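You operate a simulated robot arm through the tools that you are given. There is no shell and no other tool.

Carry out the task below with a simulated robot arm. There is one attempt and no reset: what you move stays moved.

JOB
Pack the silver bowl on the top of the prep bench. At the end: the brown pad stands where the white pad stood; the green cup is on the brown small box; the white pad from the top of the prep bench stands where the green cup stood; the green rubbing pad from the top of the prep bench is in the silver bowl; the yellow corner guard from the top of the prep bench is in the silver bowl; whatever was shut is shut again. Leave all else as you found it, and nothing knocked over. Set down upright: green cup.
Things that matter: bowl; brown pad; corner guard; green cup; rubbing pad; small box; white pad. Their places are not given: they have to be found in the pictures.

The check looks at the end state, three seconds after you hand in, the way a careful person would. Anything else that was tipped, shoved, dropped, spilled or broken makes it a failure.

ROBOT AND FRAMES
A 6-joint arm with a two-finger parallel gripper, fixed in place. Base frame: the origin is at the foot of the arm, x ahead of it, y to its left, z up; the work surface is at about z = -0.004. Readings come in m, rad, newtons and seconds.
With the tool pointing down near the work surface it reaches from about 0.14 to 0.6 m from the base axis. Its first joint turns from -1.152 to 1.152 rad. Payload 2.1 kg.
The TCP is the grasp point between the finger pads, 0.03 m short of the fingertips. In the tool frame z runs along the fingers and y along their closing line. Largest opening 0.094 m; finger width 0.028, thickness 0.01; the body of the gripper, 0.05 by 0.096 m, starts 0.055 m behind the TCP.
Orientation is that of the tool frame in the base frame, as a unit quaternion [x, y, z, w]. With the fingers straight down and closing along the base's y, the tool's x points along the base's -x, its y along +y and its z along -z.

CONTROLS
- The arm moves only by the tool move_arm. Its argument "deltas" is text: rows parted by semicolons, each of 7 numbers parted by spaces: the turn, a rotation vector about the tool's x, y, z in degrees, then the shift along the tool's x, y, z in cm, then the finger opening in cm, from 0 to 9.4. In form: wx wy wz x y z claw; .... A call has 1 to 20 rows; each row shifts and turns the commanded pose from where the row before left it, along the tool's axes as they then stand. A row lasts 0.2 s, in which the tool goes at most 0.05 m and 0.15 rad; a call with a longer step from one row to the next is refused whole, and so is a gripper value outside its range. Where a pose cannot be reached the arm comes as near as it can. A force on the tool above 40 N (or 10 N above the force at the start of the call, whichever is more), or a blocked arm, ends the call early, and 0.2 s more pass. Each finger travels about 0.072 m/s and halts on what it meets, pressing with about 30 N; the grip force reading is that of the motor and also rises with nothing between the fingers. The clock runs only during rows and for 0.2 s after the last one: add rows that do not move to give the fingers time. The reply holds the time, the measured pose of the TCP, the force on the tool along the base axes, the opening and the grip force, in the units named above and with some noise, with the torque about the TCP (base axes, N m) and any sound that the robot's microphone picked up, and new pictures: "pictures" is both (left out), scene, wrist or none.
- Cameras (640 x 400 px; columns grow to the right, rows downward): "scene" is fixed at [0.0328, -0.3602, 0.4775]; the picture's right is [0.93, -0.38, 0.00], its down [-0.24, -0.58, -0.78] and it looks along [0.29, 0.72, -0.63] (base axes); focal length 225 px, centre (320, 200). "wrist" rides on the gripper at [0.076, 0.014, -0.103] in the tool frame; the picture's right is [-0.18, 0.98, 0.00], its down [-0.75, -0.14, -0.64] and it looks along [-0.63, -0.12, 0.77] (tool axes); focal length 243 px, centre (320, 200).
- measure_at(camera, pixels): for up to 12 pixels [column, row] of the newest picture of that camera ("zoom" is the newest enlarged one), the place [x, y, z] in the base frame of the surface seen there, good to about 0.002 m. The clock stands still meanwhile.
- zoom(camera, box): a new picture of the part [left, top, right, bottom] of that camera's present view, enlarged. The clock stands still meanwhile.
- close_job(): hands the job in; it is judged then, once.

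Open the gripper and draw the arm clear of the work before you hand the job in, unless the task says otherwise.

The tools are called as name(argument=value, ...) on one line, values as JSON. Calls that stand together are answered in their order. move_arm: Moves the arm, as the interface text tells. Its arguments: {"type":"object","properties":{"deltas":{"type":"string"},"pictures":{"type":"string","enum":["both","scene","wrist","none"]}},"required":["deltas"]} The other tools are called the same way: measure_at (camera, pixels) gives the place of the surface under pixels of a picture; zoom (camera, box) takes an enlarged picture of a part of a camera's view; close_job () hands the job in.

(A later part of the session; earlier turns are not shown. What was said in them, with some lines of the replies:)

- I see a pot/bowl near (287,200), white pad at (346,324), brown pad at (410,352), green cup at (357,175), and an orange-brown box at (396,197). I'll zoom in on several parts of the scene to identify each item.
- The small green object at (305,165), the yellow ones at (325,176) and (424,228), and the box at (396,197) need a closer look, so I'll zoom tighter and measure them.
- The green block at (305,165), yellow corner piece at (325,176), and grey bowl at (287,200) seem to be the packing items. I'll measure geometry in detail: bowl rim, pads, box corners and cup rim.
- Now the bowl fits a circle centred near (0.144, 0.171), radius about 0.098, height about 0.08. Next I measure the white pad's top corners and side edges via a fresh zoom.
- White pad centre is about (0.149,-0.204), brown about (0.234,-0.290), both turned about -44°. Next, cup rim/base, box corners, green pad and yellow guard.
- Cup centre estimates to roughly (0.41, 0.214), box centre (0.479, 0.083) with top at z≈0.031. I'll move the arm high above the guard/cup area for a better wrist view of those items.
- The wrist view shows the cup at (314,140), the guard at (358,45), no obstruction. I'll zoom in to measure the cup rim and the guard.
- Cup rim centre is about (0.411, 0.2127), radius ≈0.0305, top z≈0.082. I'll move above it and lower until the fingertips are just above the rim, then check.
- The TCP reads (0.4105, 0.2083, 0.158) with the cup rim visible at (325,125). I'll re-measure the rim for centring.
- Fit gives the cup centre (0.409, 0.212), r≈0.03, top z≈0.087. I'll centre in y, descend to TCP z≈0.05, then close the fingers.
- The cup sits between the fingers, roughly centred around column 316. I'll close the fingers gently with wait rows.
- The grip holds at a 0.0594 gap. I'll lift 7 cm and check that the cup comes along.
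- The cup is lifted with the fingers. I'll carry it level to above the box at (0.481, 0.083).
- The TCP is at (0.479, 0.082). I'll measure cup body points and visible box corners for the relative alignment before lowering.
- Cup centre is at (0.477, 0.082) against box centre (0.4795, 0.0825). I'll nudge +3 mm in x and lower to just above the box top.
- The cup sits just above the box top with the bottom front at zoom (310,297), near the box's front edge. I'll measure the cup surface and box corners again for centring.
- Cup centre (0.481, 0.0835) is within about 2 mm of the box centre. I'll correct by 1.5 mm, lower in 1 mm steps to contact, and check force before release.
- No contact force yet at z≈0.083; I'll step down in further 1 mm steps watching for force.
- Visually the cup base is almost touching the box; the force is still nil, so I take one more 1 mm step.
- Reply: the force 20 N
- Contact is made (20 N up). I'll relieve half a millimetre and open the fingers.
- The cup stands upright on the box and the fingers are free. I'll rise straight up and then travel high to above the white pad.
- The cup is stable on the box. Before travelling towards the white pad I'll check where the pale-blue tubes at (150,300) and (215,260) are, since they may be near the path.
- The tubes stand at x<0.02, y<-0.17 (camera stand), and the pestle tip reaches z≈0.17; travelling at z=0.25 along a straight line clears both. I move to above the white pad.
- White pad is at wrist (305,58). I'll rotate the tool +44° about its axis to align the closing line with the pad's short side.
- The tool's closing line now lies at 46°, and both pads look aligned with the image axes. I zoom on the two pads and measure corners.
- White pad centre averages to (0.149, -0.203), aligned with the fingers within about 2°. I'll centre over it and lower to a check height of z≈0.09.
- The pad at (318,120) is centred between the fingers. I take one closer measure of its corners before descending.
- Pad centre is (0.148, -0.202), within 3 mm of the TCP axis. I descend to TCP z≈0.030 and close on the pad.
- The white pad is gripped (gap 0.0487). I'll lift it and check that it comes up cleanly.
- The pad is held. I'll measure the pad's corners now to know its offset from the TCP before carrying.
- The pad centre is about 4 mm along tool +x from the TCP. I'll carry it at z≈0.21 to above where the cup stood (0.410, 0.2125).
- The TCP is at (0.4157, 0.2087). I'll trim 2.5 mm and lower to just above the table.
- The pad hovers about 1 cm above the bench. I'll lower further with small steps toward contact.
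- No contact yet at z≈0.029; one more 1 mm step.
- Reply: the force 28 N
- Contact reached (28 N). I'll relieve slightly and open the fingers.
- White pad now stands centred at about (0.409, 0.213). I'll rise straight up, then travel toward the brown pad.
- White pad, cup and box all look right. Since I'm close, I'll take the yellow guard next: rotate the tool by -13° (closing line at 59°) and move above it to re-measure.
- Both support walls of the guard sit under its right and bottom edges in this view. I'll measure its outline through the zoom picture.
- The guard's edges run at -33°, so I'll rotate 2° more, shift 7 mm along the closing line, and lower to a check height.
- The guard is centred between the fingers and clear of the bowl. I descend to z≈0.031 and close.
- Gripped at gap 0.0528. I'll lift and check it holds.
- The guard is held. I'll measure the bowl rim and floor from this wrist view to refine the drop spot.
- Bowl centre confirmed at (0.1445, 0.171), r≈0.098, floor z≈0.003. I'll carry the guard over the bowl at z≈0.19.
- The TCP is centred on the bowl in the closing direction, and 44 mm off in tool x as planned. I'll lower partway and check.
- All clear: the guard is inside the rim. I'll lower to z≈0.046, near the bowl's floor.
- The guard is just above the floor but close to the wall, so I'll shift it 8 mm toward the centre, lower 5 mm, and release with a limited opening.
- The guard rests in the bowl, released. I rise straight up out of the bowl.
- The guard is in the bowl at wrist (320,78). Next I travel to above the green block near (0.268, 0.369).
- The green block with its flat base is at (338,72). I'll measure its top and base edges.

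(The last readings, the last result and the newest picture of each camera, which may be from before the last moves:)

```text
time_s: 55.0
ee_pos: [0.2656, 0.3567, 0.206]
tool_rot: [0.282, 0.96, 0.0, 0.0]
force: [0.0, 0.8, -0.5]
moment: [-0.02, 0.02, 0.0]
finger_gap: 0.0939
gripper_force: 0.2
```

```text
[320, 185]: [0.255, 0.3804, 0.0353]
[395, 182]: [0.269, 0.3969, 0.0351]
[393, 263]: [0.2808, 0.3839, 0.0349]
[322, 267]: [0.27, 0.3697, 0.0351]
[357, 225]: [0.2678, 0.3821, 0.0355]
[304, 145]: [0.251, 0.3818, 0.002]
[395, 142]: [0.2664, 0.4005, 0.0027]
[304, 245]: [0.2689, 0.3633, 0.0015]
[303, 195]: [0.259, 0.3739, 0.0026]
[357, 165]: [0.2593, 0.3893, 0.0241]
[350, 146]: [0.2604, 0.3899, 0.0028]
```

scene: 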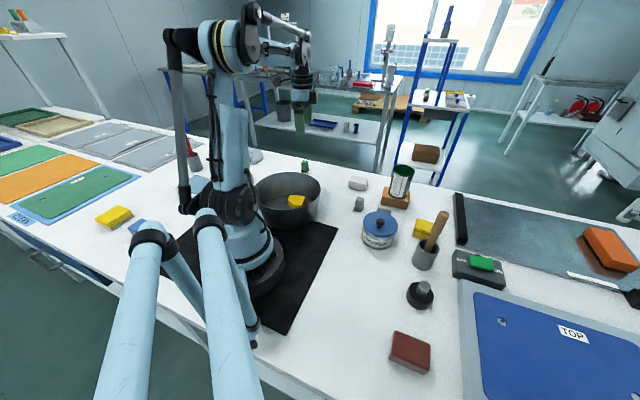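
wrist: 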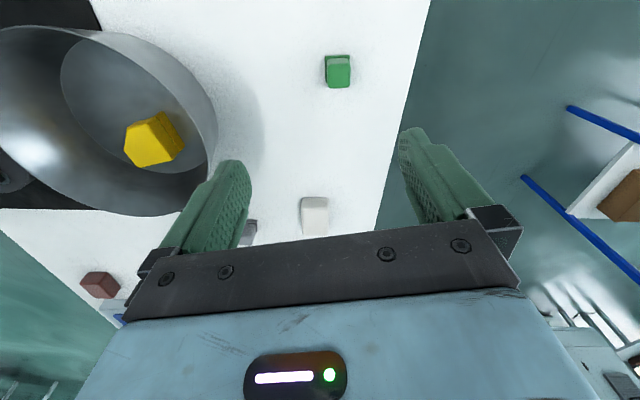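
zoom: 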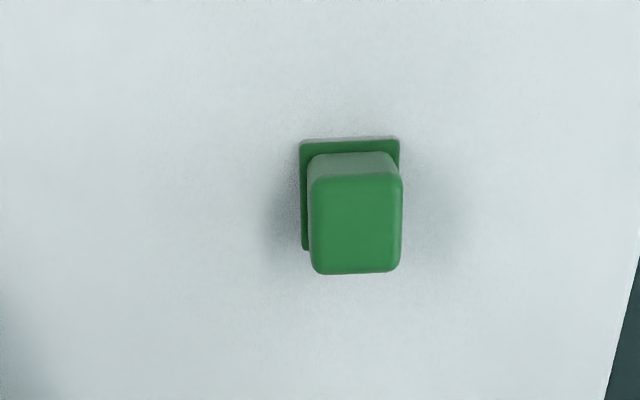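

Block centre is (0.268, 0.382), top z≈0.035, edges at about 49°. I'll rotate 8°, centre over it, and lower to a check height.

move_arm(deltas="0 0 4 0 0 0 9.4; 0 0 4 0 0 0 9.4; 0 0 0 1.47 2.09 0 9.4; 0 0 0 0 0 4 9.4; 0 0 0 0 0 4 9.4; 0 0 0 0 0 3 9.4; 0 0 0 0 0 0 7; 0 0 0 0 0 0 7", pictures="both")

zoom(camera="wrist", box=[220, 60, 420, 220])

```text
time_s: 56.8
ee_pos: [0.2688, 0.3832, 0.0969]
tool_rot: [0.347, 0.938, 0.0, 0.0]
force: [0.1, -1.5, 0.1]
moment: [-0.01, 0.04, 0.02]
finger_gap: 0.07
gripper_force: 0.0
```

scene: 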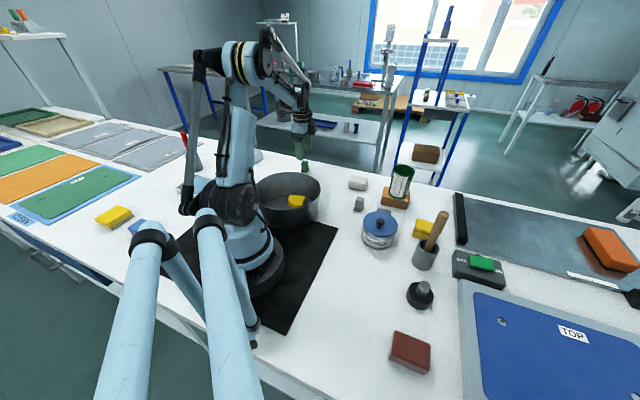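
wrist: 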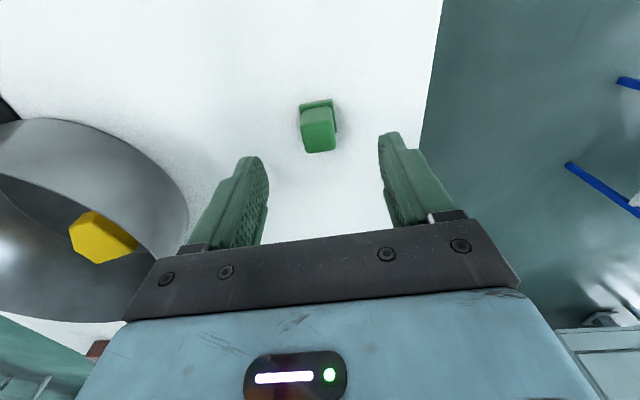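

```text
2.50 times, centred on (320, 140) of wrist
```

zoom: 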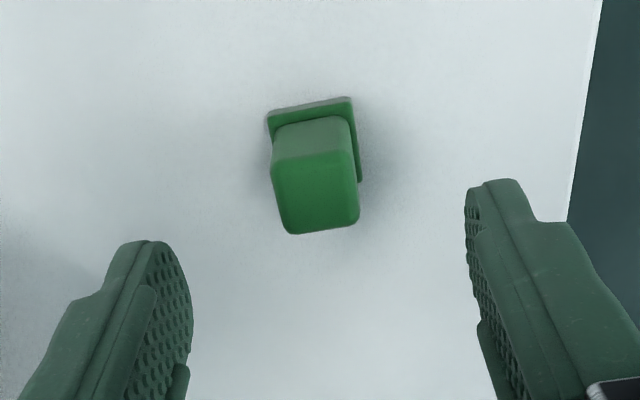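

The block is centred between the fingers. I lower to z≈0.037 and close on the block above its base.

move_arm(deltas="0 0 0 0 0 2.5 7; 0 0 0 0 0 2 7; 0 0 0 0 0 1 7; 0 0 0 0 0 0.4 7; 0 0 0 0 0 0 7; 0 0 0 0 0 0 5.5; 0 0 0 0 0 0 4; 0 0 0 0 0 0 3; 0 0 0 0 0 0 2; 0 0 0 0 0 0 1.2; 0 0 0 0 0 0 1.2; 0 0 0 0 0 0 1.2", pictures="both")

```text
time_s: 59.4
ee_pos: [0.2685, 0.3837, 0.0369]
tool_rot: [0.348, 0.938, 0.001, 0.001]
force: [-0.4, -0.5, 0.2]
moment: [0.0, 0.04, -0.03]
finger_gap: 0.0269
gripper_force: 29.9
```

scene: 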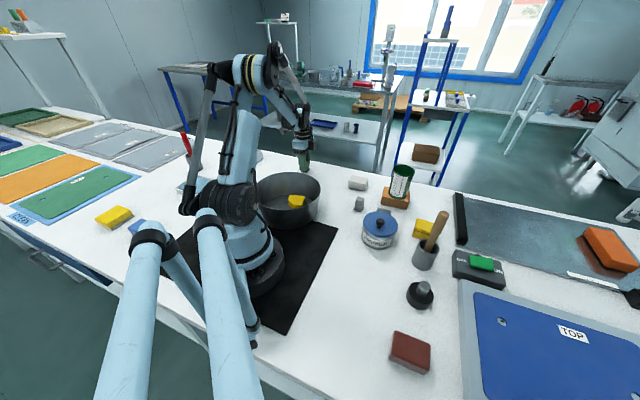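
wrist: 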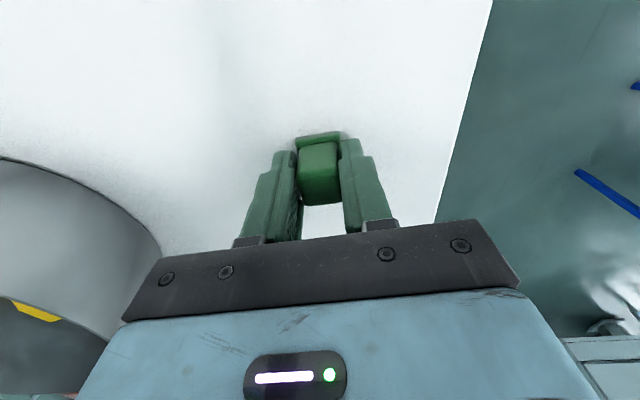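

The block is gripped (gap 0.0269). I'll lift it to travel height.

move_arm(deltas="0 0 0 0 0 -1 1.2; 0 0 0 0 0 -2.5 1.2; 0 0 0 0 0 -3.5 1.2; 0 0 0 0 0 -4 1.2; 0 0 0 0 0 -4 1.2; 0 0 0 0 0 -1.5 1.2; 0 0 0 0 0 0 1.2; 0 0 0 0 0 0 1.2", pictures="both")

zoom(camera="scene", box=[240, 90, 400, 240])

```text
time_s: 61.2
ee_pos: [0.2697, 0.3823, 0.2048]
tool_rot: [0.348, 0.938, 0.001, 0.0]
force: [0.0, -0.5, 0.1]
moment: [-0.04, -0.02, -0.01]
finger_gap: 0.0269
gripper_force: 30.2
```

scene: 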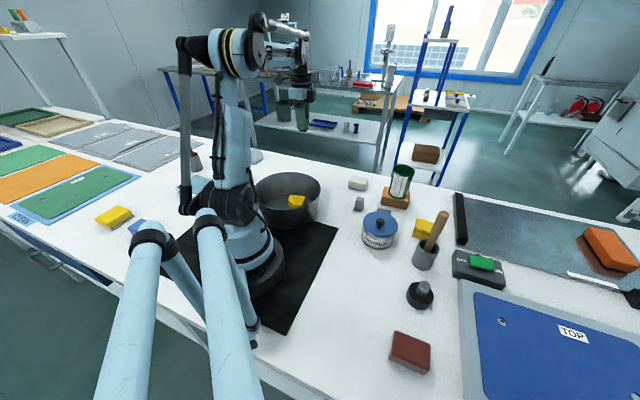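
wrist: 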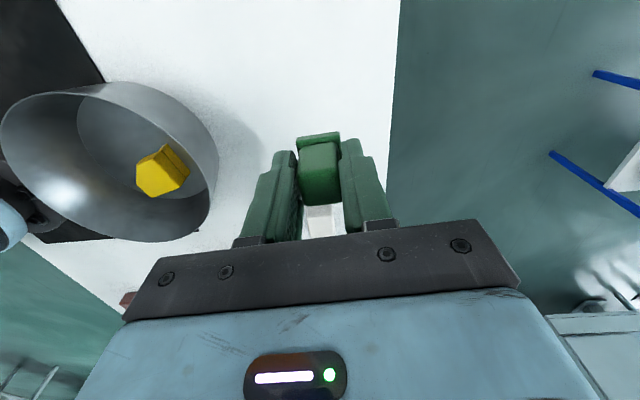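

```text
2.67 times, centred on (320, 165) of scene
```

zoom: 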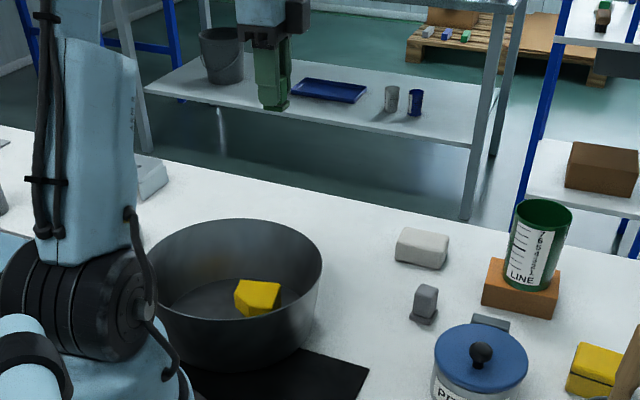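

The green block is held. I'll measure where the guard lies in the bowl to choose a free spot for the block.

measure_at(camera="scene", pixels=[[296, 199], [289, 198], [304, 198], [291, 204], [303, 203], [280, 203], [275, 197], [285, 195]])

measure_at(camera="wrist", pixels=[[160, 150], [185, 175], [140, 165], [150, 193], [170, 185], [120, 135], [100, 120], [90, 150], [110, 170]])

```text
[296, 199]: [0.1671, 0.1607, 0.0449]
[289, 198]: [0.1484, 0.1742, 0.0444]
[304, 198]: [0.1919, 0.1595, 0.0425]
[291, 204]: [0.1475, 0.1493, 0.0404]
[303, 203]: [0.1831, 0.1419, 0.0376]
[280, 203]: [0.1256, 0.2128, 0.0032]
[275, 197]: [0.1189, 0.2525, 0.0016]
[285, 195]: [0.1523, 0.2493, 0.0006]
```

```text
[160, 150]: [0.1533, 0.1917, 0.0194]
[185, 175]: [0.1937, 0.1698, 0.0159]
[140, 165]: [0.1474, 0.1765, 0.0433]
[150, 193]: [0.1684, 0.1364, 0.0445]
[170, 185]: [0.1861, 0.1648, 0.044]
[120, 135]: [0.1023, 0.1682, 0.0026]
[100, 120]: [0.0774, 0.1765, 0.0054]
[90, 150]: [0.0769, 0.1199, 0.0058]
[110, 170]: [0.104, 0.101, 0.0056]
```

The guard occupies x 0.147–0.195 in the bowl, leaving space around (0.107, 0.165). I'll rotate the tool back by 30° and carry the block above that spot.

move_arm(deltas="0 0 -7.5 0 0 0 1.2; 0 0 -7.5 0 0 0 1.2; 0 0 -7.5 0 0 0 1.2; 0 0 -7.5 0 0 0 1.2; 0 0 0 0.85 -1.74 0 1.2; 0 0 0 1.707 -3.484 0 1.2; 0 0 0 1.707 -3.484 0 1.2; 0 0 0 1.707 -3.484 0 1.2; 0 0 0 1.707 -3.484 0 1.2; 0 0 0 1.707 -3.484 0 1.2; 0 0 0 1.707 -3.484 0 1.2; 0 0 0 0.85 -1.74 0 1.2; 0 0 0 0 0 0 1.2; 0 0 0 0 0 0 1.2", pictures="both")

```text
time_s: 64.2
ee_pos: [0.1038, 0.1679, 0.2008]
tool_rot: [0.093, 0.996, 0.0, -0.001]
force: [1.0, 0.1, -0.7]
moment: [-0.05, 0.04, 0.01]
finger_gap: 0.0273
gripper_force: 30.1
```

scene: 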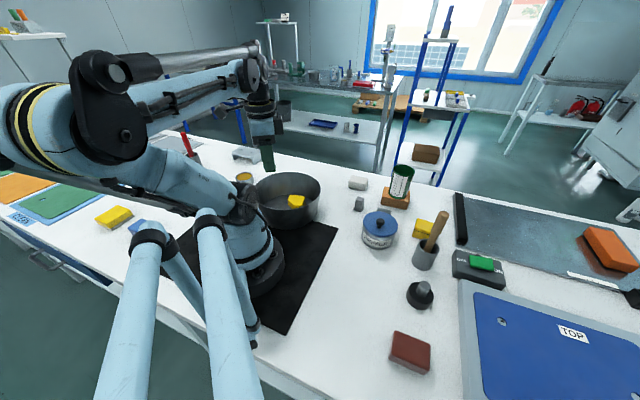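
wrist: 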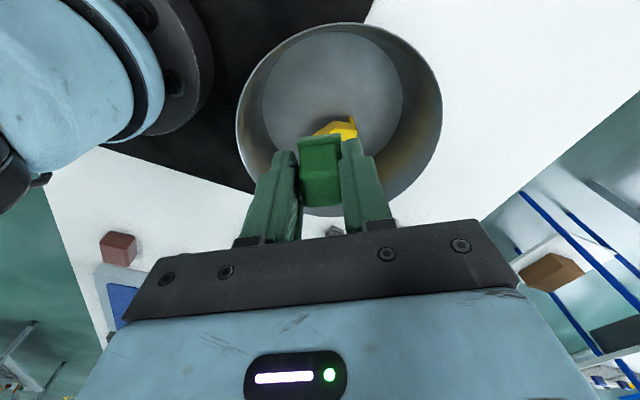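

The TCP is at (0.104, 0.168), over the free part of the bowl. I'll lower halfway and check.

move_arm(deltas="0 0 0 -0.2 -0.2 0 1.2; 0 0 0 0 0 3 1.2; 0 0 0 0 0 3 1.2; 0 0 0 0 0 3 1.2; 0 0 0 0 0 0 1.2; 0 0 0 0 0 0 1.2", pictures="both")

zoom(camera="scene", box=[220, 120, 350, 240])

```text
time_s: 65.6
ee_pos: [0.1037, 0.1658, 0.1107]
tool_rot: [0.093, 0.996, 0.001, 0.0]
force: [-0.2, 0.0, -0.4]
moment: [0.02, 0.01, -0.01]
finger_gap: 0.027
gripper_force: 30.0
```

scene: 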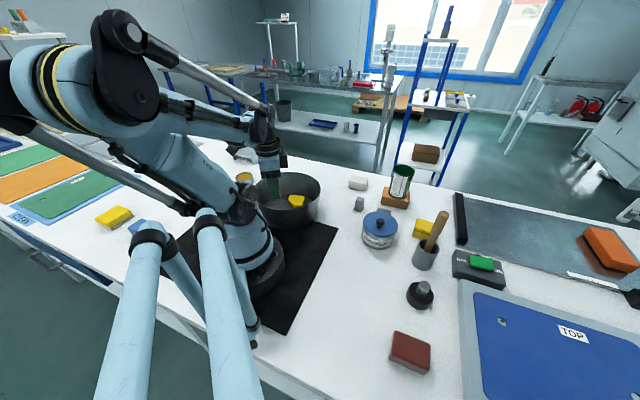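
wrist: 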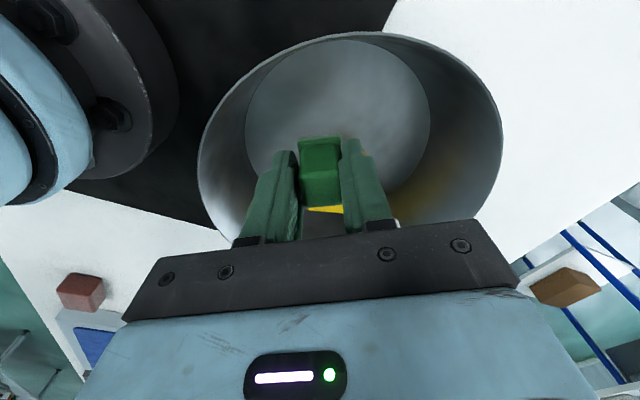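

```text
3.33 times, centred on (285, 180) of scene
```

zoom: 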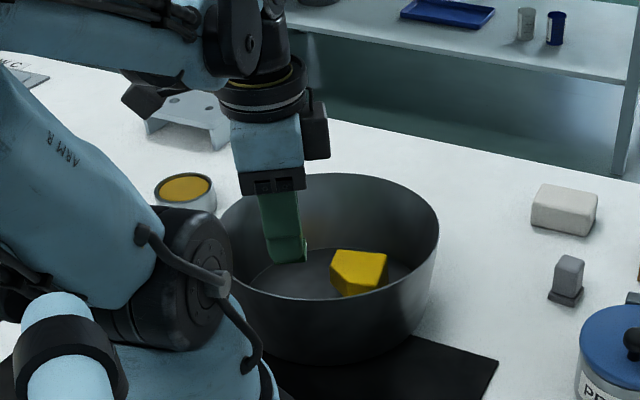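

Before lowering on, I check the heights of the can at (245,177) and the grey bracket at (246,156) relative to the wrist camera housing at about (234,148).

measure_at(camera="scene", pixels=[[245, 176], [240, 181], [252, 172], [240, 150], [255, 152], [232, 147], [238, 152], [226, 148], [247, 160], [283, 195], [275, 195], [280, 190]])

```text
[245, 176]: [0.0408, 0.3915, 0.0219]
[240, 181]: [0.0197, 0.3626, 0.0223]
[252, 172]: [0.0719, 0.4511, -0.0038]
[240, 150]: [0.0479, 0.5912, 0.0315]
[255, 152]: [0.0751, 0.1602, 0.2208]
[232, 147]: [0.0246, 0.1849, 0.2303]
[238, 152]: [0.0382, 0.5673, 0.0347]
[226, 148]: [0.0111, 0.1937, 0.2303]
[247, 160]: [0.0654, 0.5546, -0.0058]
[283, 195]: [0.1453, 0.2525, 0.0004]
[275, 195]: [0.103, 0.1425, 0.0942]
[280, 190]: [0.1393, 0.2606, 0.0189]
```

Can and bracket are far away (y>0.36) from the camera housing, so lowering is safe. I'll go down to z≈0.047.

move_arm(deltas="0 0 0 0 0 2.5 1.2; 0 0 0 0 0 2 1.2; 0 0 0 0 0 1.3 1.2; 0 0 0 0 0 0.4 1.2; 0 0 0 0 0 0 1.2; 0 0 0 0 0 0 1.2", pictures="both")

zoom(camera="scene", box=[220, 120, 350, 240])

```text
time_s: 67.0
ee_pos: [0.1069, 0.1643, 0.0483]
tool_rot: [0.094, 0.996, 0.001, 0.0]
force: [0.8, -0.1, -1.2]
moment: [0.0, -0.01, -0.03]
finger_gap: 0.0267
gripper_force: 29.5
```

scene: 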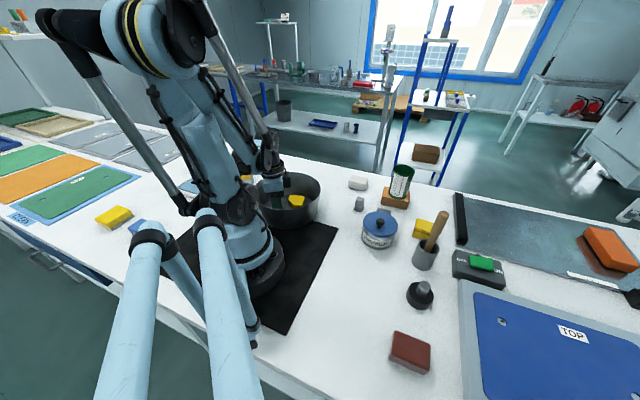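
wrist: 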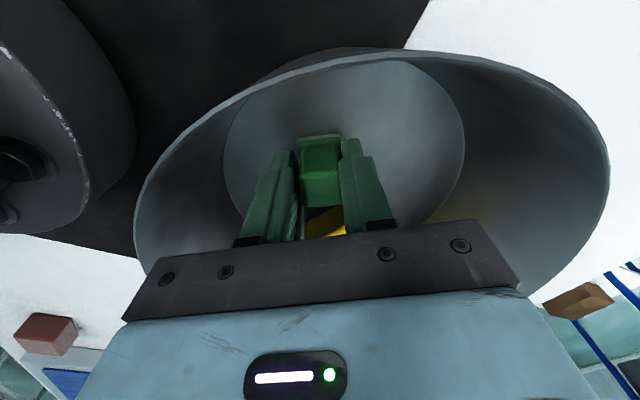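

```text
3.33 times, centred on (285, 180) of scene
```

zoom: 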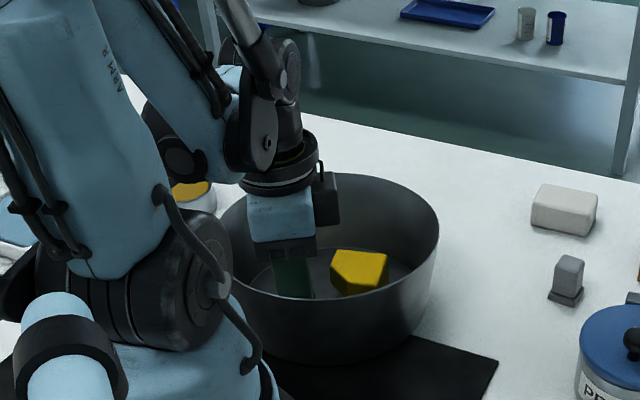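

No contact yet and the gripper body is clear of the rim. I'll lower 3 mm and open modestly to release the block.

move_arm(deltas="0 0 0 0 0 0.2 1.2; 0 0 0 0 0 0.1 1.2; 0 0 0 0 0 0 1.2; 0 0 0 0 0 0 3.0; 0 0 0 0 0 0 3.8; 0 0 0 0 0 0 4.6; 0 0 0 0 0 0 4.6", pictures="wrist")

```text
time_s: 68.6
ee_pos: [0.1065, 0.1651, 0.0461]
tool_rot: [0.092, 0.996, 0.001, 0.0]
force: [0.6, 0.4, -0.1]
moment: [-0.01, 0.03, -0.01]
finger_gap: 0.0461
gripper_force: 0.1
```

wrist: 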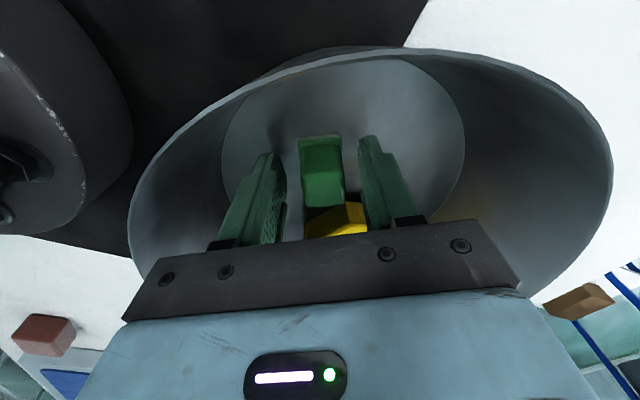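

The green block stands in the bowl between the open fingers. I rise straight up.

move_arm(deltas="0 0 0 0 0 -1.5 4.6; 0 0 0 0 0 -3 4.6; 0 0 0 0 0 -4 4.6; 0 0 0 0 0 -4 6; 0 0 0 0 0 -4 8; 0 0 0 0 0 -2 9.4; 0 0 0 0 0 0 9.4; 0 0 0 0 0 0 9.4", pictures="both")

zoom(camera="scene", box=[220, 120, 350, 240])

```text
time_s: 70.4
ee_pos: [0.1087, 0.1645, 0.2306]
tool_rot: [0.093, 0.996, 0.001, 0.001]
force: [-0.1, 0.7, -0.2]
moment: [0.0, 0.0, 0.0]
finger_gap: 0.0939
gripper_force: 0.0
```

scene: 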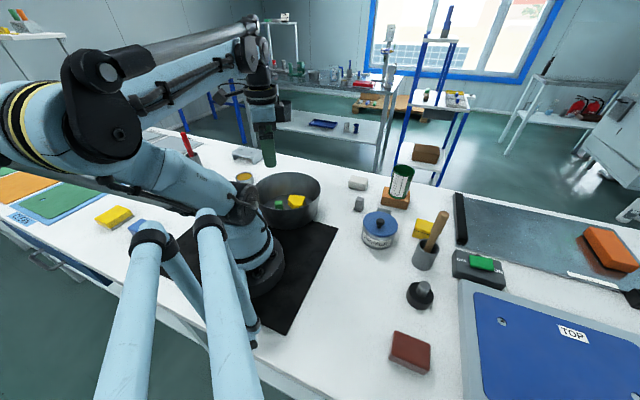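
wrist: 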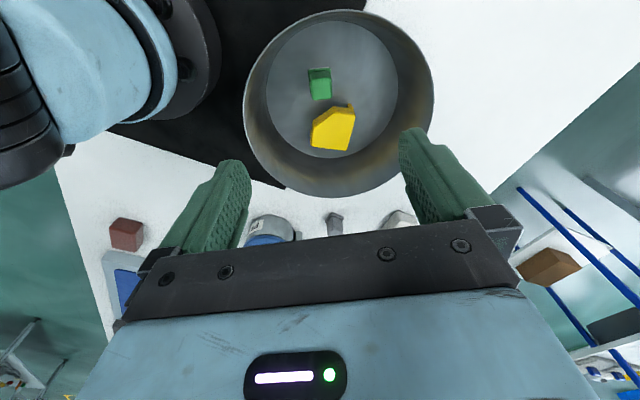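

```text
3.33 times, centred on (285, 180) of scene
```

zoom: 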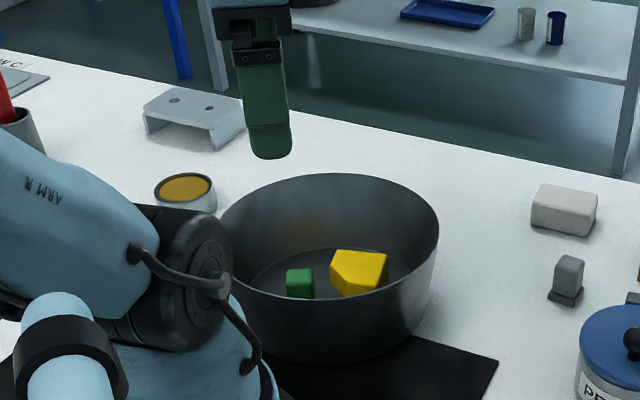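

Both the green block and the guard are inside the bowl. Now I go to the brown pad by way of (0.28, 0.05) to stay clear of the base, then rotate the tool to align with it.

move_arm(deltas="0 0 0 -3.79 -1.63 -0.3 9.4; 0 0 0 -3.79 -1.63 -0.3 9.4; 0 0 0 -3.79 -1.63 -0.3 9.4; 0 0 0 -3.79 -1.63 -0.3 9.4; 0 0 0 -3.79 -1.63 -0.3 9.4; 0 0 0 -0.08 -4.12 0 9.4; 0 0 0 -0.08 -4.12 0 9.4; 0 0 0 -0.08 -4.12 0 9.4; 0 0 0 -0.08 -4.12 0 9.4; 0 0 0 -0.08 -4.12 0 9.4; 0 0 0 -0.08 -4.12 0 9.4; 0 0 0 -0.08 -4.12 0 9.4; 0 0 0 -0.08 -4.12 0 9.4; 0 0 6.8 0 0 0 9.4; 0 0 6.8 0 0 0 9.4; 0 0 6.8 0 0 0 9.4; 0 0 6.8 0 0 0 9.4; 0 0 6.8 0 0 0 9.4; 0 0 0 0 0 0 9.4; 0 0 0 0 0 0 9.4", pictures="both")

zoom(camera="wrist", box=[250, 20, 400, 140])

```text
time_s: 74.6
ee_pos: [0.2231, -0.2753, 0.2466]
tool_rot: [0.382, 0.924, 0.001, 0.0]
force: [0.6, -0.5, -0.1]
moment: [0.01, 0.0, 0.0]
finger_gap: 0.094
gripper_force: 0.0
```

scene: 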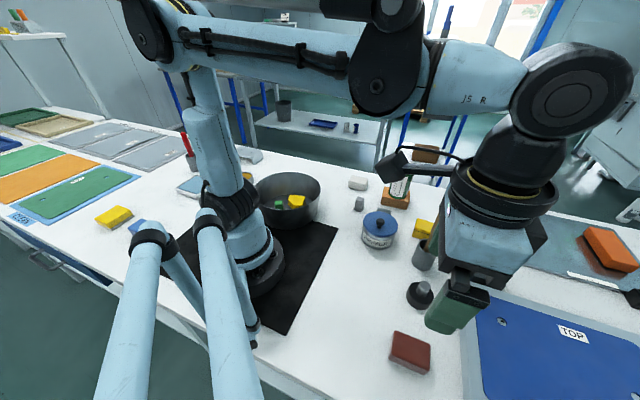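
wrist: 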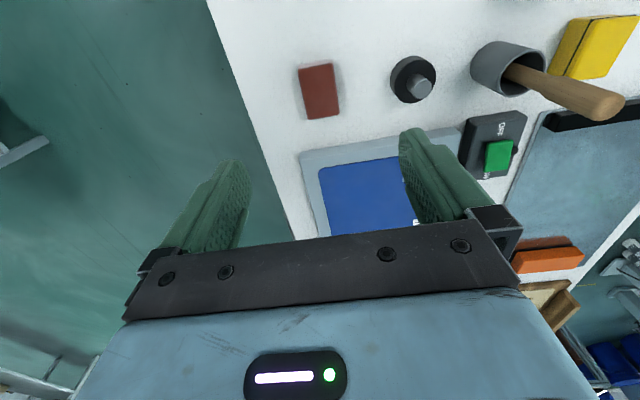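

```text
3.33 times, centred on (325, 80) of wrist
```

zoom: 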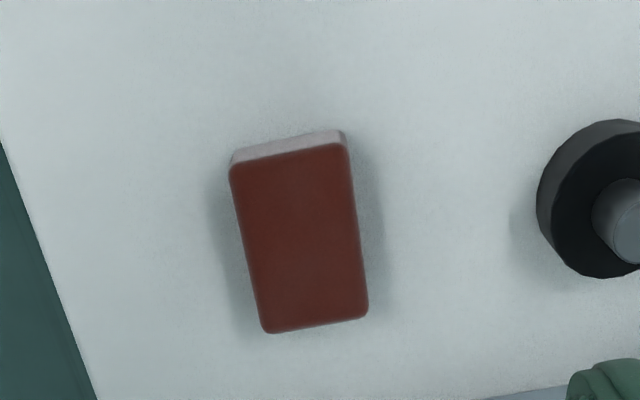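

The brown pad is at (320,92) in the wrist view. I'll measure its corners.

measure_at(camera="zoom", pixels=[[238, 172], [343, 152], [361, 308], [270, 324], [302, 240], [352, 230], [252, 245]])

measure_at(camera="scene", pixels=[[404, 332], [437, 346], [436, 369], [400, 354], [418, 350]])

```text
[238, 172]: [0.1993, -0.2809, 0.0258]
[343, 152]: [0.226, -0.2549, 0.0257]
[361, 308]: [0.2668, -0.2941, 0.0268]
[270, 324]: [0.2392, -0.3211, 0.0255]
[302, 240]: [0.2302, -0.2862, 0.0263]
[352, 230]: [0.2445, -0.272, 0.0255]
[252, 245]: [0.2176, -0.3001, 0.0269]
```

```text
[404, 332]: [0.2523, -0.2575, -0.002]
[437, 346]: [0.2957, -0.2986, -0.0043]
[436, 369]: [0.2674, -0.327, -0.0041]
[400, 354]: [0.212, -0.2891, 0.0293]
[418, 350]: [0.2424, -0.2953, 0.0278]
```

Brown pad centre is (0.233, -0.288), aligned with the tool. I'll centre over it, narrow the opening to 7.5 cm, and lower to a check height.

move_arm(deltas="0 0 0 -1.62 -0.18 0 9.4; 0 0 0 0 0 4 9.4; 0 0 0 0 0 4 9; 0 0 0 0 0 4 8; 0 0 0 0 0 3.5 7.5; 0 0 0 0 0 0 7.5; 0 0 0 0 0 0 7.5", pictures="both")

zoom(camera="wrist", box=[220, 60, 420, 220])

```text
time_s: 76.2
ee_pos: [0.2331, -0.2885, 0.0881]
tool_rot: [0.38, 0.925, 0.002, 0.001]
force: [0.0, -1.2, 0.5]
moment: [0.0, 0.01, 0.03]
finger_gap: 0.075
gripper_force: 0.0
```

scene: 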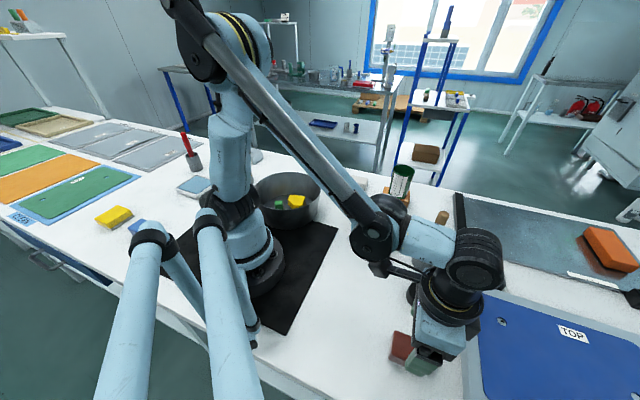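
wrist: 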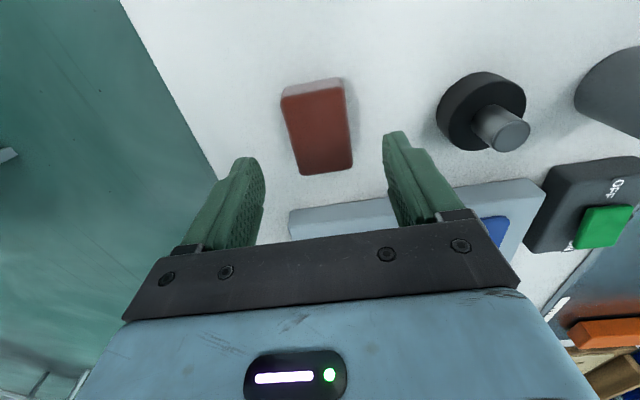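

```text
2.50 times, centred on (320, 140) of wrist
```

zoom: 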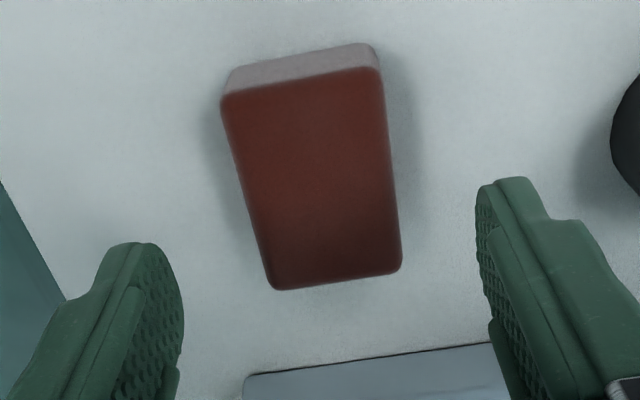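

The brown pad is centred between the fingers with the black knob well to the right. I descend to z≈0.030 and close.

move_arm(deltas="0 0 0 0 0 2.5 7.5; 0 0 0 0 0 1.8 7.5; 0 0 0 0 0 1.0 7.5; 0 0 0 0 0 0.5 7.5; 0 0 0 0 0 0 7.5; 0 0 0 0 0 0 6; 0 0 0 0 0 0 5; 0 0 0 0 0 0 4; 0 0 0 0 0 0 3.4; 0 0 0 0 0 0 3.4; 0 0 0 0 0 0 3.4", pictures="both")

```text
time_s: 78.6
ee_pos: [0.2336, -0.2876, 0.0325]
tool_rot: [0.38, 0.925, 0.001, 0.0]
force: [0.6, -0.1, 23.4]
moment: [0.06, -0.01, 0.02]
finger_gap: 0.0443
gripper_force: 30.1
```

scene: 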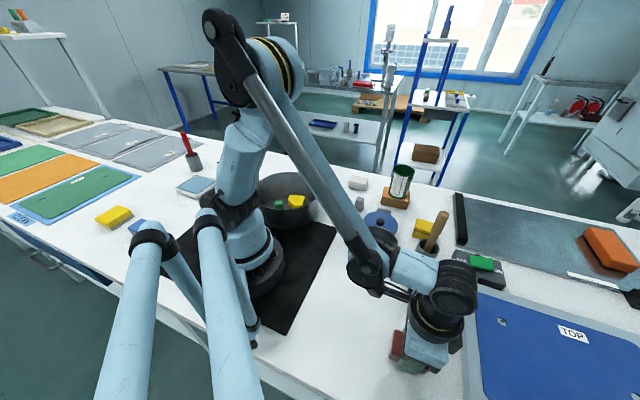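
wrist: 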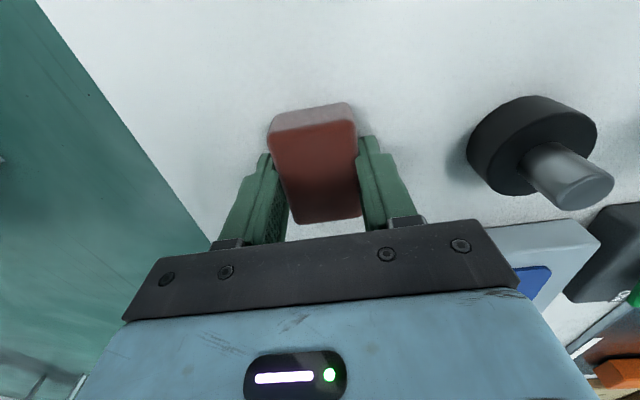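

The grip is on (gap 0.0443), but there is a 23 N upward force centred on the TCP, likely the pad pressed lightly on the bench. I'll lift a little and check that it vanishes.

move_arm(deltas="0 0 0 0 0 -0.3 3.4; 0 0 0 0 0 -0.7 3.4; 0 0 0 0 0 0 3.4; 0 0 0 0 0 0 3.4", pictures="both")

zoom(camera="scene", box=[340, 260, 500, 390])

```text
time_s: 79.6
ee_pos: [0.234, -0.2882, 0.0417]
tool_rot: [0.38, 0.925, 0.0, -0.001]
force: [0.1, -0.5, -0.6]
moment: [-0.01, -0.01, 0.02]
finger_gap: 0.0439
gripper_force: 30.4
```

scene: 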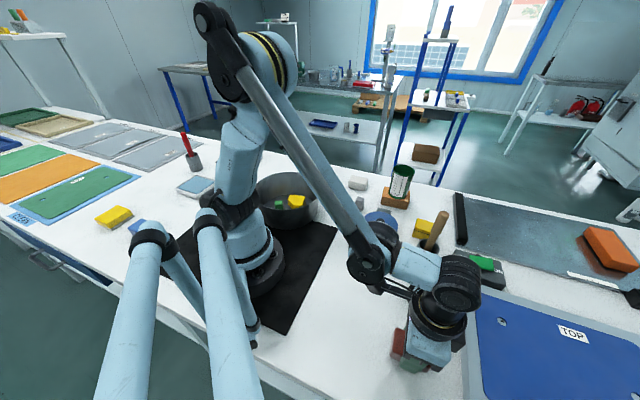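
wrist: 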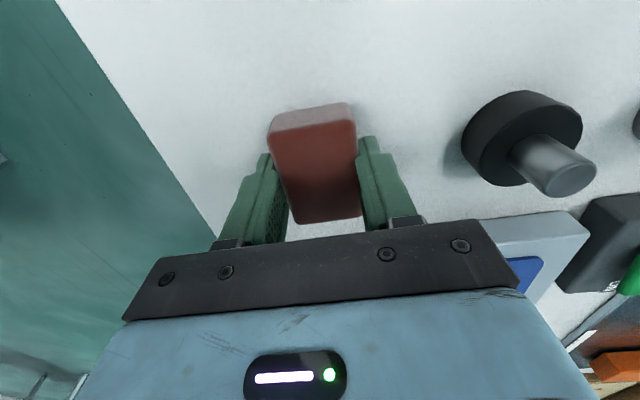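

```text
3.08 times, centred on (420, 325) of scene
```

zoom: 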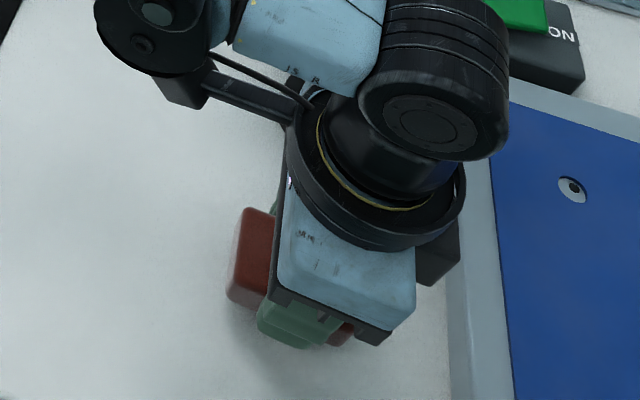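

Force is gone and the pad is in the grip. I'll measure its corners relative to the TCP before carrying it.

measure_at(camera="wrist", pixels=[[273, 137], [353, 125], [359, 212], [296, 220], [318, 172]])

```text
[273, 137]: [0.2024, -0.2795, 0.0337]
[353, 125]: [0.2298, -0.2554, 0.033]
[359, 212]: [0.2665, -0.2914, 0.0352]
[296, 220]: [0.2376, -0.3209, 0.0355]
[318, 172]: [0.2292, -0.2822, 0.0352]
```

The pad's centre coincides with the TCP. I'll raise it 6 cm and move 12 cm along tool +x to the white pad's old place, (0.148, -0.203).

move_arm(deltas="0 0 0 0 0 -2 3.4; 0 0 0 0 0 -3 3.4; 0 0 0 0 0 -2 3.4; 0 0 0 1.5 0 0 3.4; 0 0 0 3 0 0 3.4; 0 0 0 3 0 0 3.4; 0 0 0 3 0 0 3.4; 0 0 0 1.55 0 0 3.4; 0 0 0 0 0 0 3.4; 0 0 0 0 0 0 3.4", pictures="both")

```text
time_s: 81.8
ee_pos: [0.1479, -0.2028, 0.1121]
tool_rot: [0.381, 0.925, 0.001, 0.0]
force: [0.2, 1.0, -0.2]
moment: [-0.03, 0.01, -0.03]
finger_gap: 0.0441
gripper_force: 30.3
```

scene: 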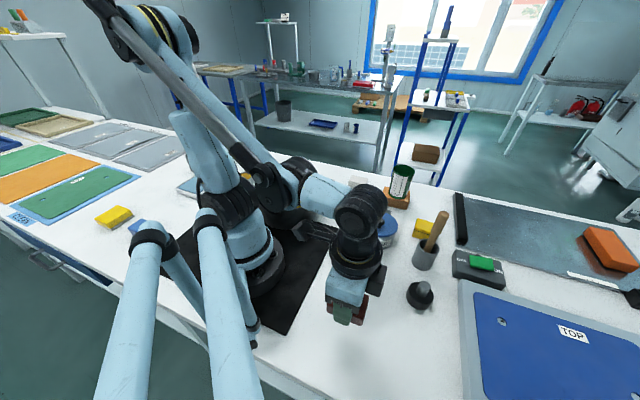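
wrist: 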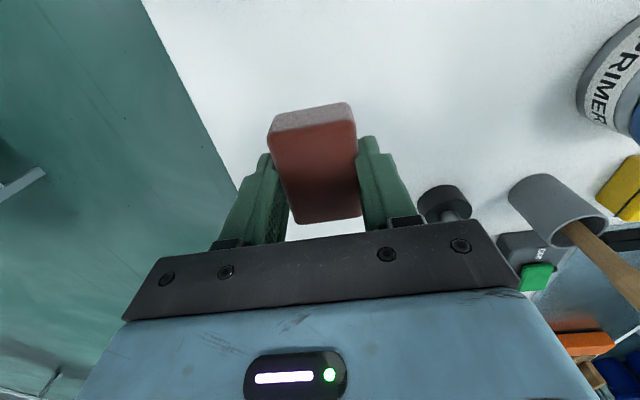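

Position (0.148, -0.203) is right. I'll lower to about 8 mm above expected contact.

move_arm(deltas="0 0 0 0 0 2.5 3.4; 0 0 0 0 0 2.5 3.4; 0 0 0 0 0 1.7 3.4; 0 0 0 0 0 0.6 3.4; 0 0 0 0 0 0 3.4; 0 0 0 0 0 0 3.4", pictures="scene")

```text
time_s: 83.2
ee_pos: [0.1496, -0.2055, 0.0415]
tool_rot: [0.381, 0.925, 0.0, 0.001]
force: [0.0, 1.1, -1.0]
moment: [0.0, -0.01, 0.02]
finger_gap: 0.0438
gripper_force: 30.1
```

scene: 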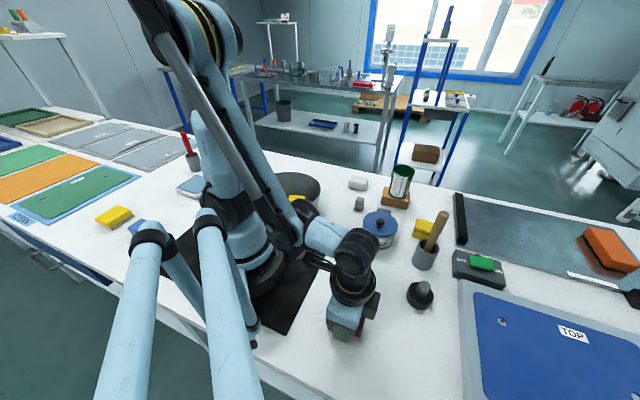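

The TCP reads (0.1496, -0.2055, 0.0415). I'll trim 1.5 mm and step down toward contact.

move_arm(deltas="0 0 0 0.15 0 0.3 3.4; 0 0 0 0 0 0.3 3.4; 0 0 0 0 0 0.1 3.4; 0 0 0 0 0 0 3.4; 0 0 0 0 0 0 3.4", pictures="none")

```text
time_s: 84.4
ee_pos: [0.147, -0.2034, 0.0333]
tool_rot: [0.381, 0.925, 0.0, 0.0]
force: [0.5, 0.3, -0.2]
moment: [-0.05, -0.03, -0.01]
finger_gap: 0.0437
gripper_force: 30.1
```

No contact at z≈0.033; another 1 mm step.

move_arm(deltas="0 0 0 0 0 0.1 3.4; 0 0 0 0 0 0 3.4; 0 0 0 0 0 0 3.4", pictures="none")

```text
time_s: 85.2
ee_pos: [0.1471, -0.2033, 0.033]
tool_rot: [0.381, 0.925, 0.001, 0.0]
force: [0.2, -0.4, 0.4]
moment: [0.03, -0.01, -0.01]
finger_gap: 0.0438
gripper_force: 30.3
```

Still free; one more 1 mm step down.

move_arm(deltas="0 0 0 0 0 0.1 3.4; 0 0 0 0 0 0 3.4; 0 0 0 0 0 0 3.4", pictures="none")

```text
time_s: 85.7
ee_pos: [0.1461, -0.2032, 0.0343]
tool_rot: [0.38, 0.925, 0.001, 0.0]
force: [0.6, 1.9, 22.3]
moment: [-0.15, -0.05, 0.0]
finger_gap: 0.044
gripper_force: 29.8
stopped in row 2: the force on the tool passed its limit at 45 N (the readings are from after the stop); the commanded pose is now the measured one
```

Contact reached (22 N now). I relieve slightly and open the fingers to release the pad.

move_arm(deltas="0 0 0 0 0 -0.05 3.4; 0 0 0 0 0 0 3.4; 0 0 0 0 0 0 4.7; 0 0 0 0 0 0 5.5; 0 0 0 0 0 0 6.5; 0 0 0 0 0 0 7.5; 0 0 0 0 0 0 7.5", pictures="both")

measure_at(camera="wrist", pixels=[[273, 137], [353, 125], [359, 212], [296, 220], [318, 172]])

```text
time_s: 87.3
ee_pos: [0.1457, -0.2022, 0.0322]
tool_rot: [0.38, 0.925, 0.001, 0.0]
force: [0.0, 0.0, -0.4]
moment: [-0.01, 0.04, -0.04]
finger_gap: 0.0749
gripper_force: 0.1
```

scene: 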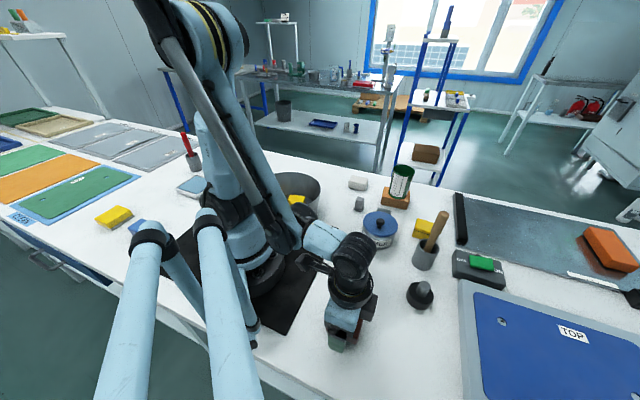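
wrist: 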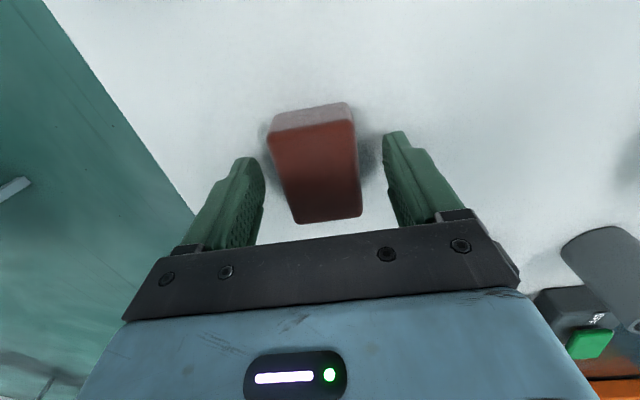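

```text
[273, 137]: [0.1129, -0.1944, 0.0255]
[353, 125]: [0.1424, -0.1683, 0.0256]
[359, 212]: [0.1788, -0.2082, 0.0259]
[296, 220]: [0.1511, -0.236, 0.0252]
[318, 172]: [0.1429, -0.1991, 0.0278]
```

The brown pad is at about (0.146, -0.202), matching the white pad's old place. I rise straight up and then withdraw toward the starting position.

move_arm(deltas="0 0 0 0 0 -1.5 7.5; 0 0 0 0 0 -3 7.8; 0 0 0 0 0 -4 8.5; 0 0 0 0 0 -4.5 9.4; 0 0 0 0 0 -4.5 9.4; 0 0 0 0 0 -4.5 9.4; 0 0 0 0 0 0 9.4; 0 0 0 0 0 0 9.4", pictures="both")

```text
time_s: 89.1
ee_pos: [0.1437, -0.2035, 0.2522]
tool_rot: [0.381, 0.925, 0.001, -0.001]
force: [-0.7, 0.1, 0.1]
moment: [0.0, -0.04, -0.01]
finger_gap: 0.094
gripper_force: 0.0
```

scene: 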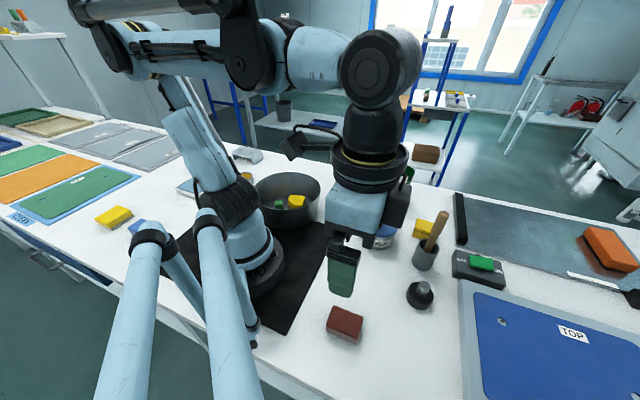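
wrist: 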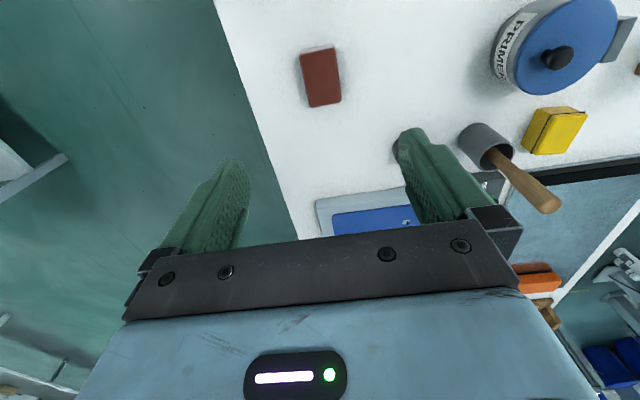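

The brown pad sits at scene (345,324), where the white pad was. I'll withdraw to near the starting pose and rotate the tool back.

move_arm(deltas="0 0 0 0.97 3.74 -0.3 9.4; 0 0 0 0.97 3.74 -0.3 9.4; 0 0 0 0.97 3.74 -0.3 9.4; 0 0 0 0.97 3.74 -0.3 9.4; 0 0 0 0.97 3.74 -0.3 9.4; 0 0 0 0.97 3.74 -0.3 9.4; 0 0 0 0.97 3.74 0 9.4; 0 0 -7.4 0 0 0 9.4; 0 0 -7.4 0 0 0 9.4; 0 0 -7.4 0 0 0 9.4; 0 0 -7.4 0 0 0 9.4; 0 0 -7.4 0 0 0 9.4; 0 0 -7.4 0 0 0 9.4; 0 0 0 0 0 0 9.4; 0 0 0 0 0 0 9.4", pictures="both")

zoom(camera="scene", box=[220, 130, 460, 280])

zoom(camera="scene", box=[300, 260, 540, 400])

zoom(camera="scene", box=[0, 130, 240, 280])

zoom(camera="scene", box=[400, 170, 640, 320])

```text
time_s: 92.3
ee_pos: [0.2822, 0.0309, 0.2726]
tool_rot: [0.003, 1.0, 0.002, 0.0]
force: [-0.6, 0.1, 0.9]
moment: [0.0, 0.02, 0.03]
finger_gap: 0.094
gripper_force: 0.1
```

scene: 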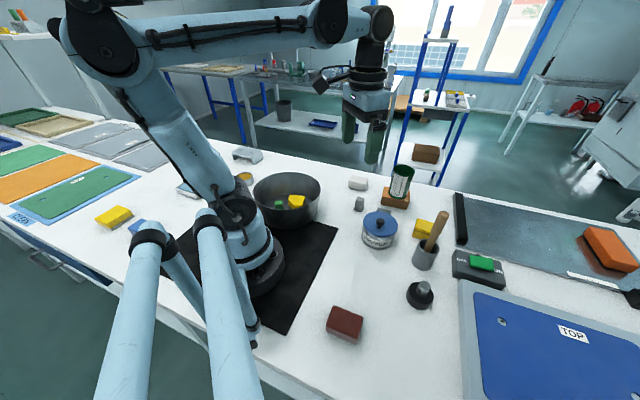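
wrist: 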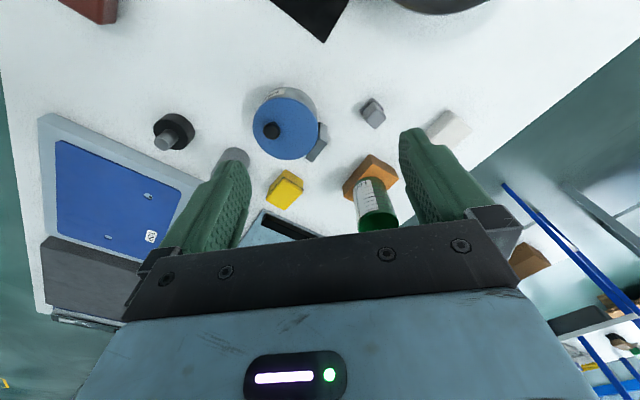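

```text
2.67 times, centred on (340, 205) of scene
```

zoom: 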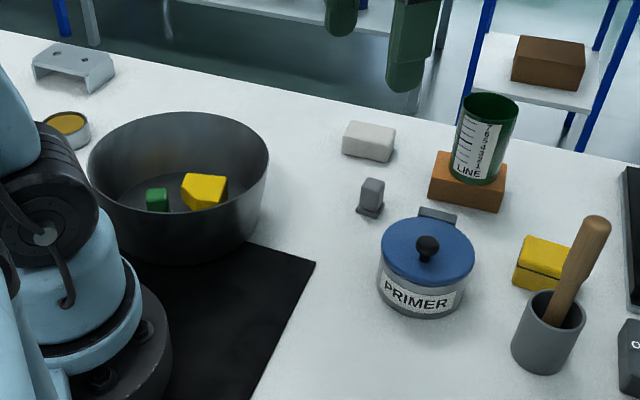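

```text
2.67 times, centred on (420, 330) of scene
```

zoom: 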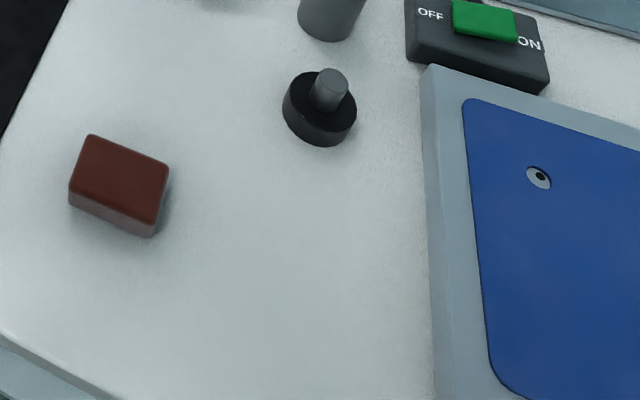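

```text
2.67 times, centred on (120, 205) of scene
```

zoom: 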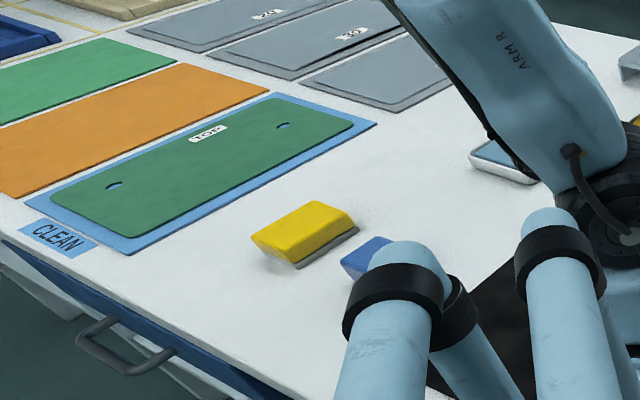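

```text
2.67 times, centred on (520, 245) of scene
```

zoom: 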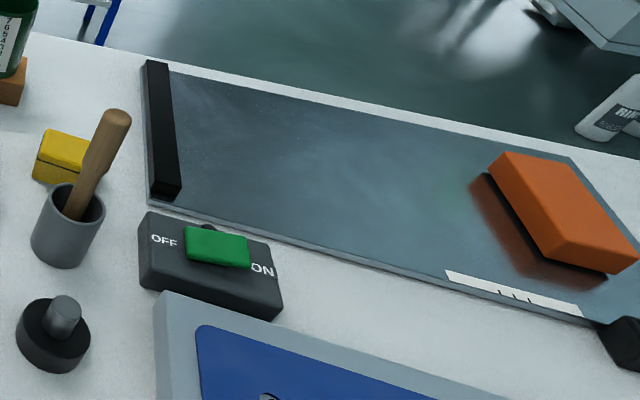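

All target states show in the pictures: cup upright on the box at (399,182), white pad where the cup stood (357,183), brown pad where the white pad stood (345,324), and green block and yellow guard in the bowl. Nothing else has moved, no lids were opened, and the gripper is open and clear, so I hand in the job.

close_job()

```text
The job is handed in.
```

I finished the job and handed it in; the last pictures before hand-in show everything in place. I haven't seen the result of the check.

- **Green cup:** it stands upright on the brown small box, within about 2 mm of the box's centre.
- **White pad:** it stands where the green cup stood.
- **Brown pad:** it stands where the white pad stood, turned the same way and within about 2 mm.
- **Silver bowl:** the green rubbing pad and the yellow corner guard are both inside, on the bowl's floor. The bowl itself did not move.
- **Everything else:** nothing else was moved or knocked over. I opened nothing, so there was nothing to shut again. The gripper is open and the arm is back near its starting position, clear of the work.

Three objects I matched to the job by looks alone:

- **Rubbing pad:** I took it to be the small green block with a flat base.
- **Silver bowl:** I took it to be the large grey pot beside the arm.
- **Brown small box:** I took it to be the orange-brown box with the white label. The darker brown box on the far rack is out of reach.
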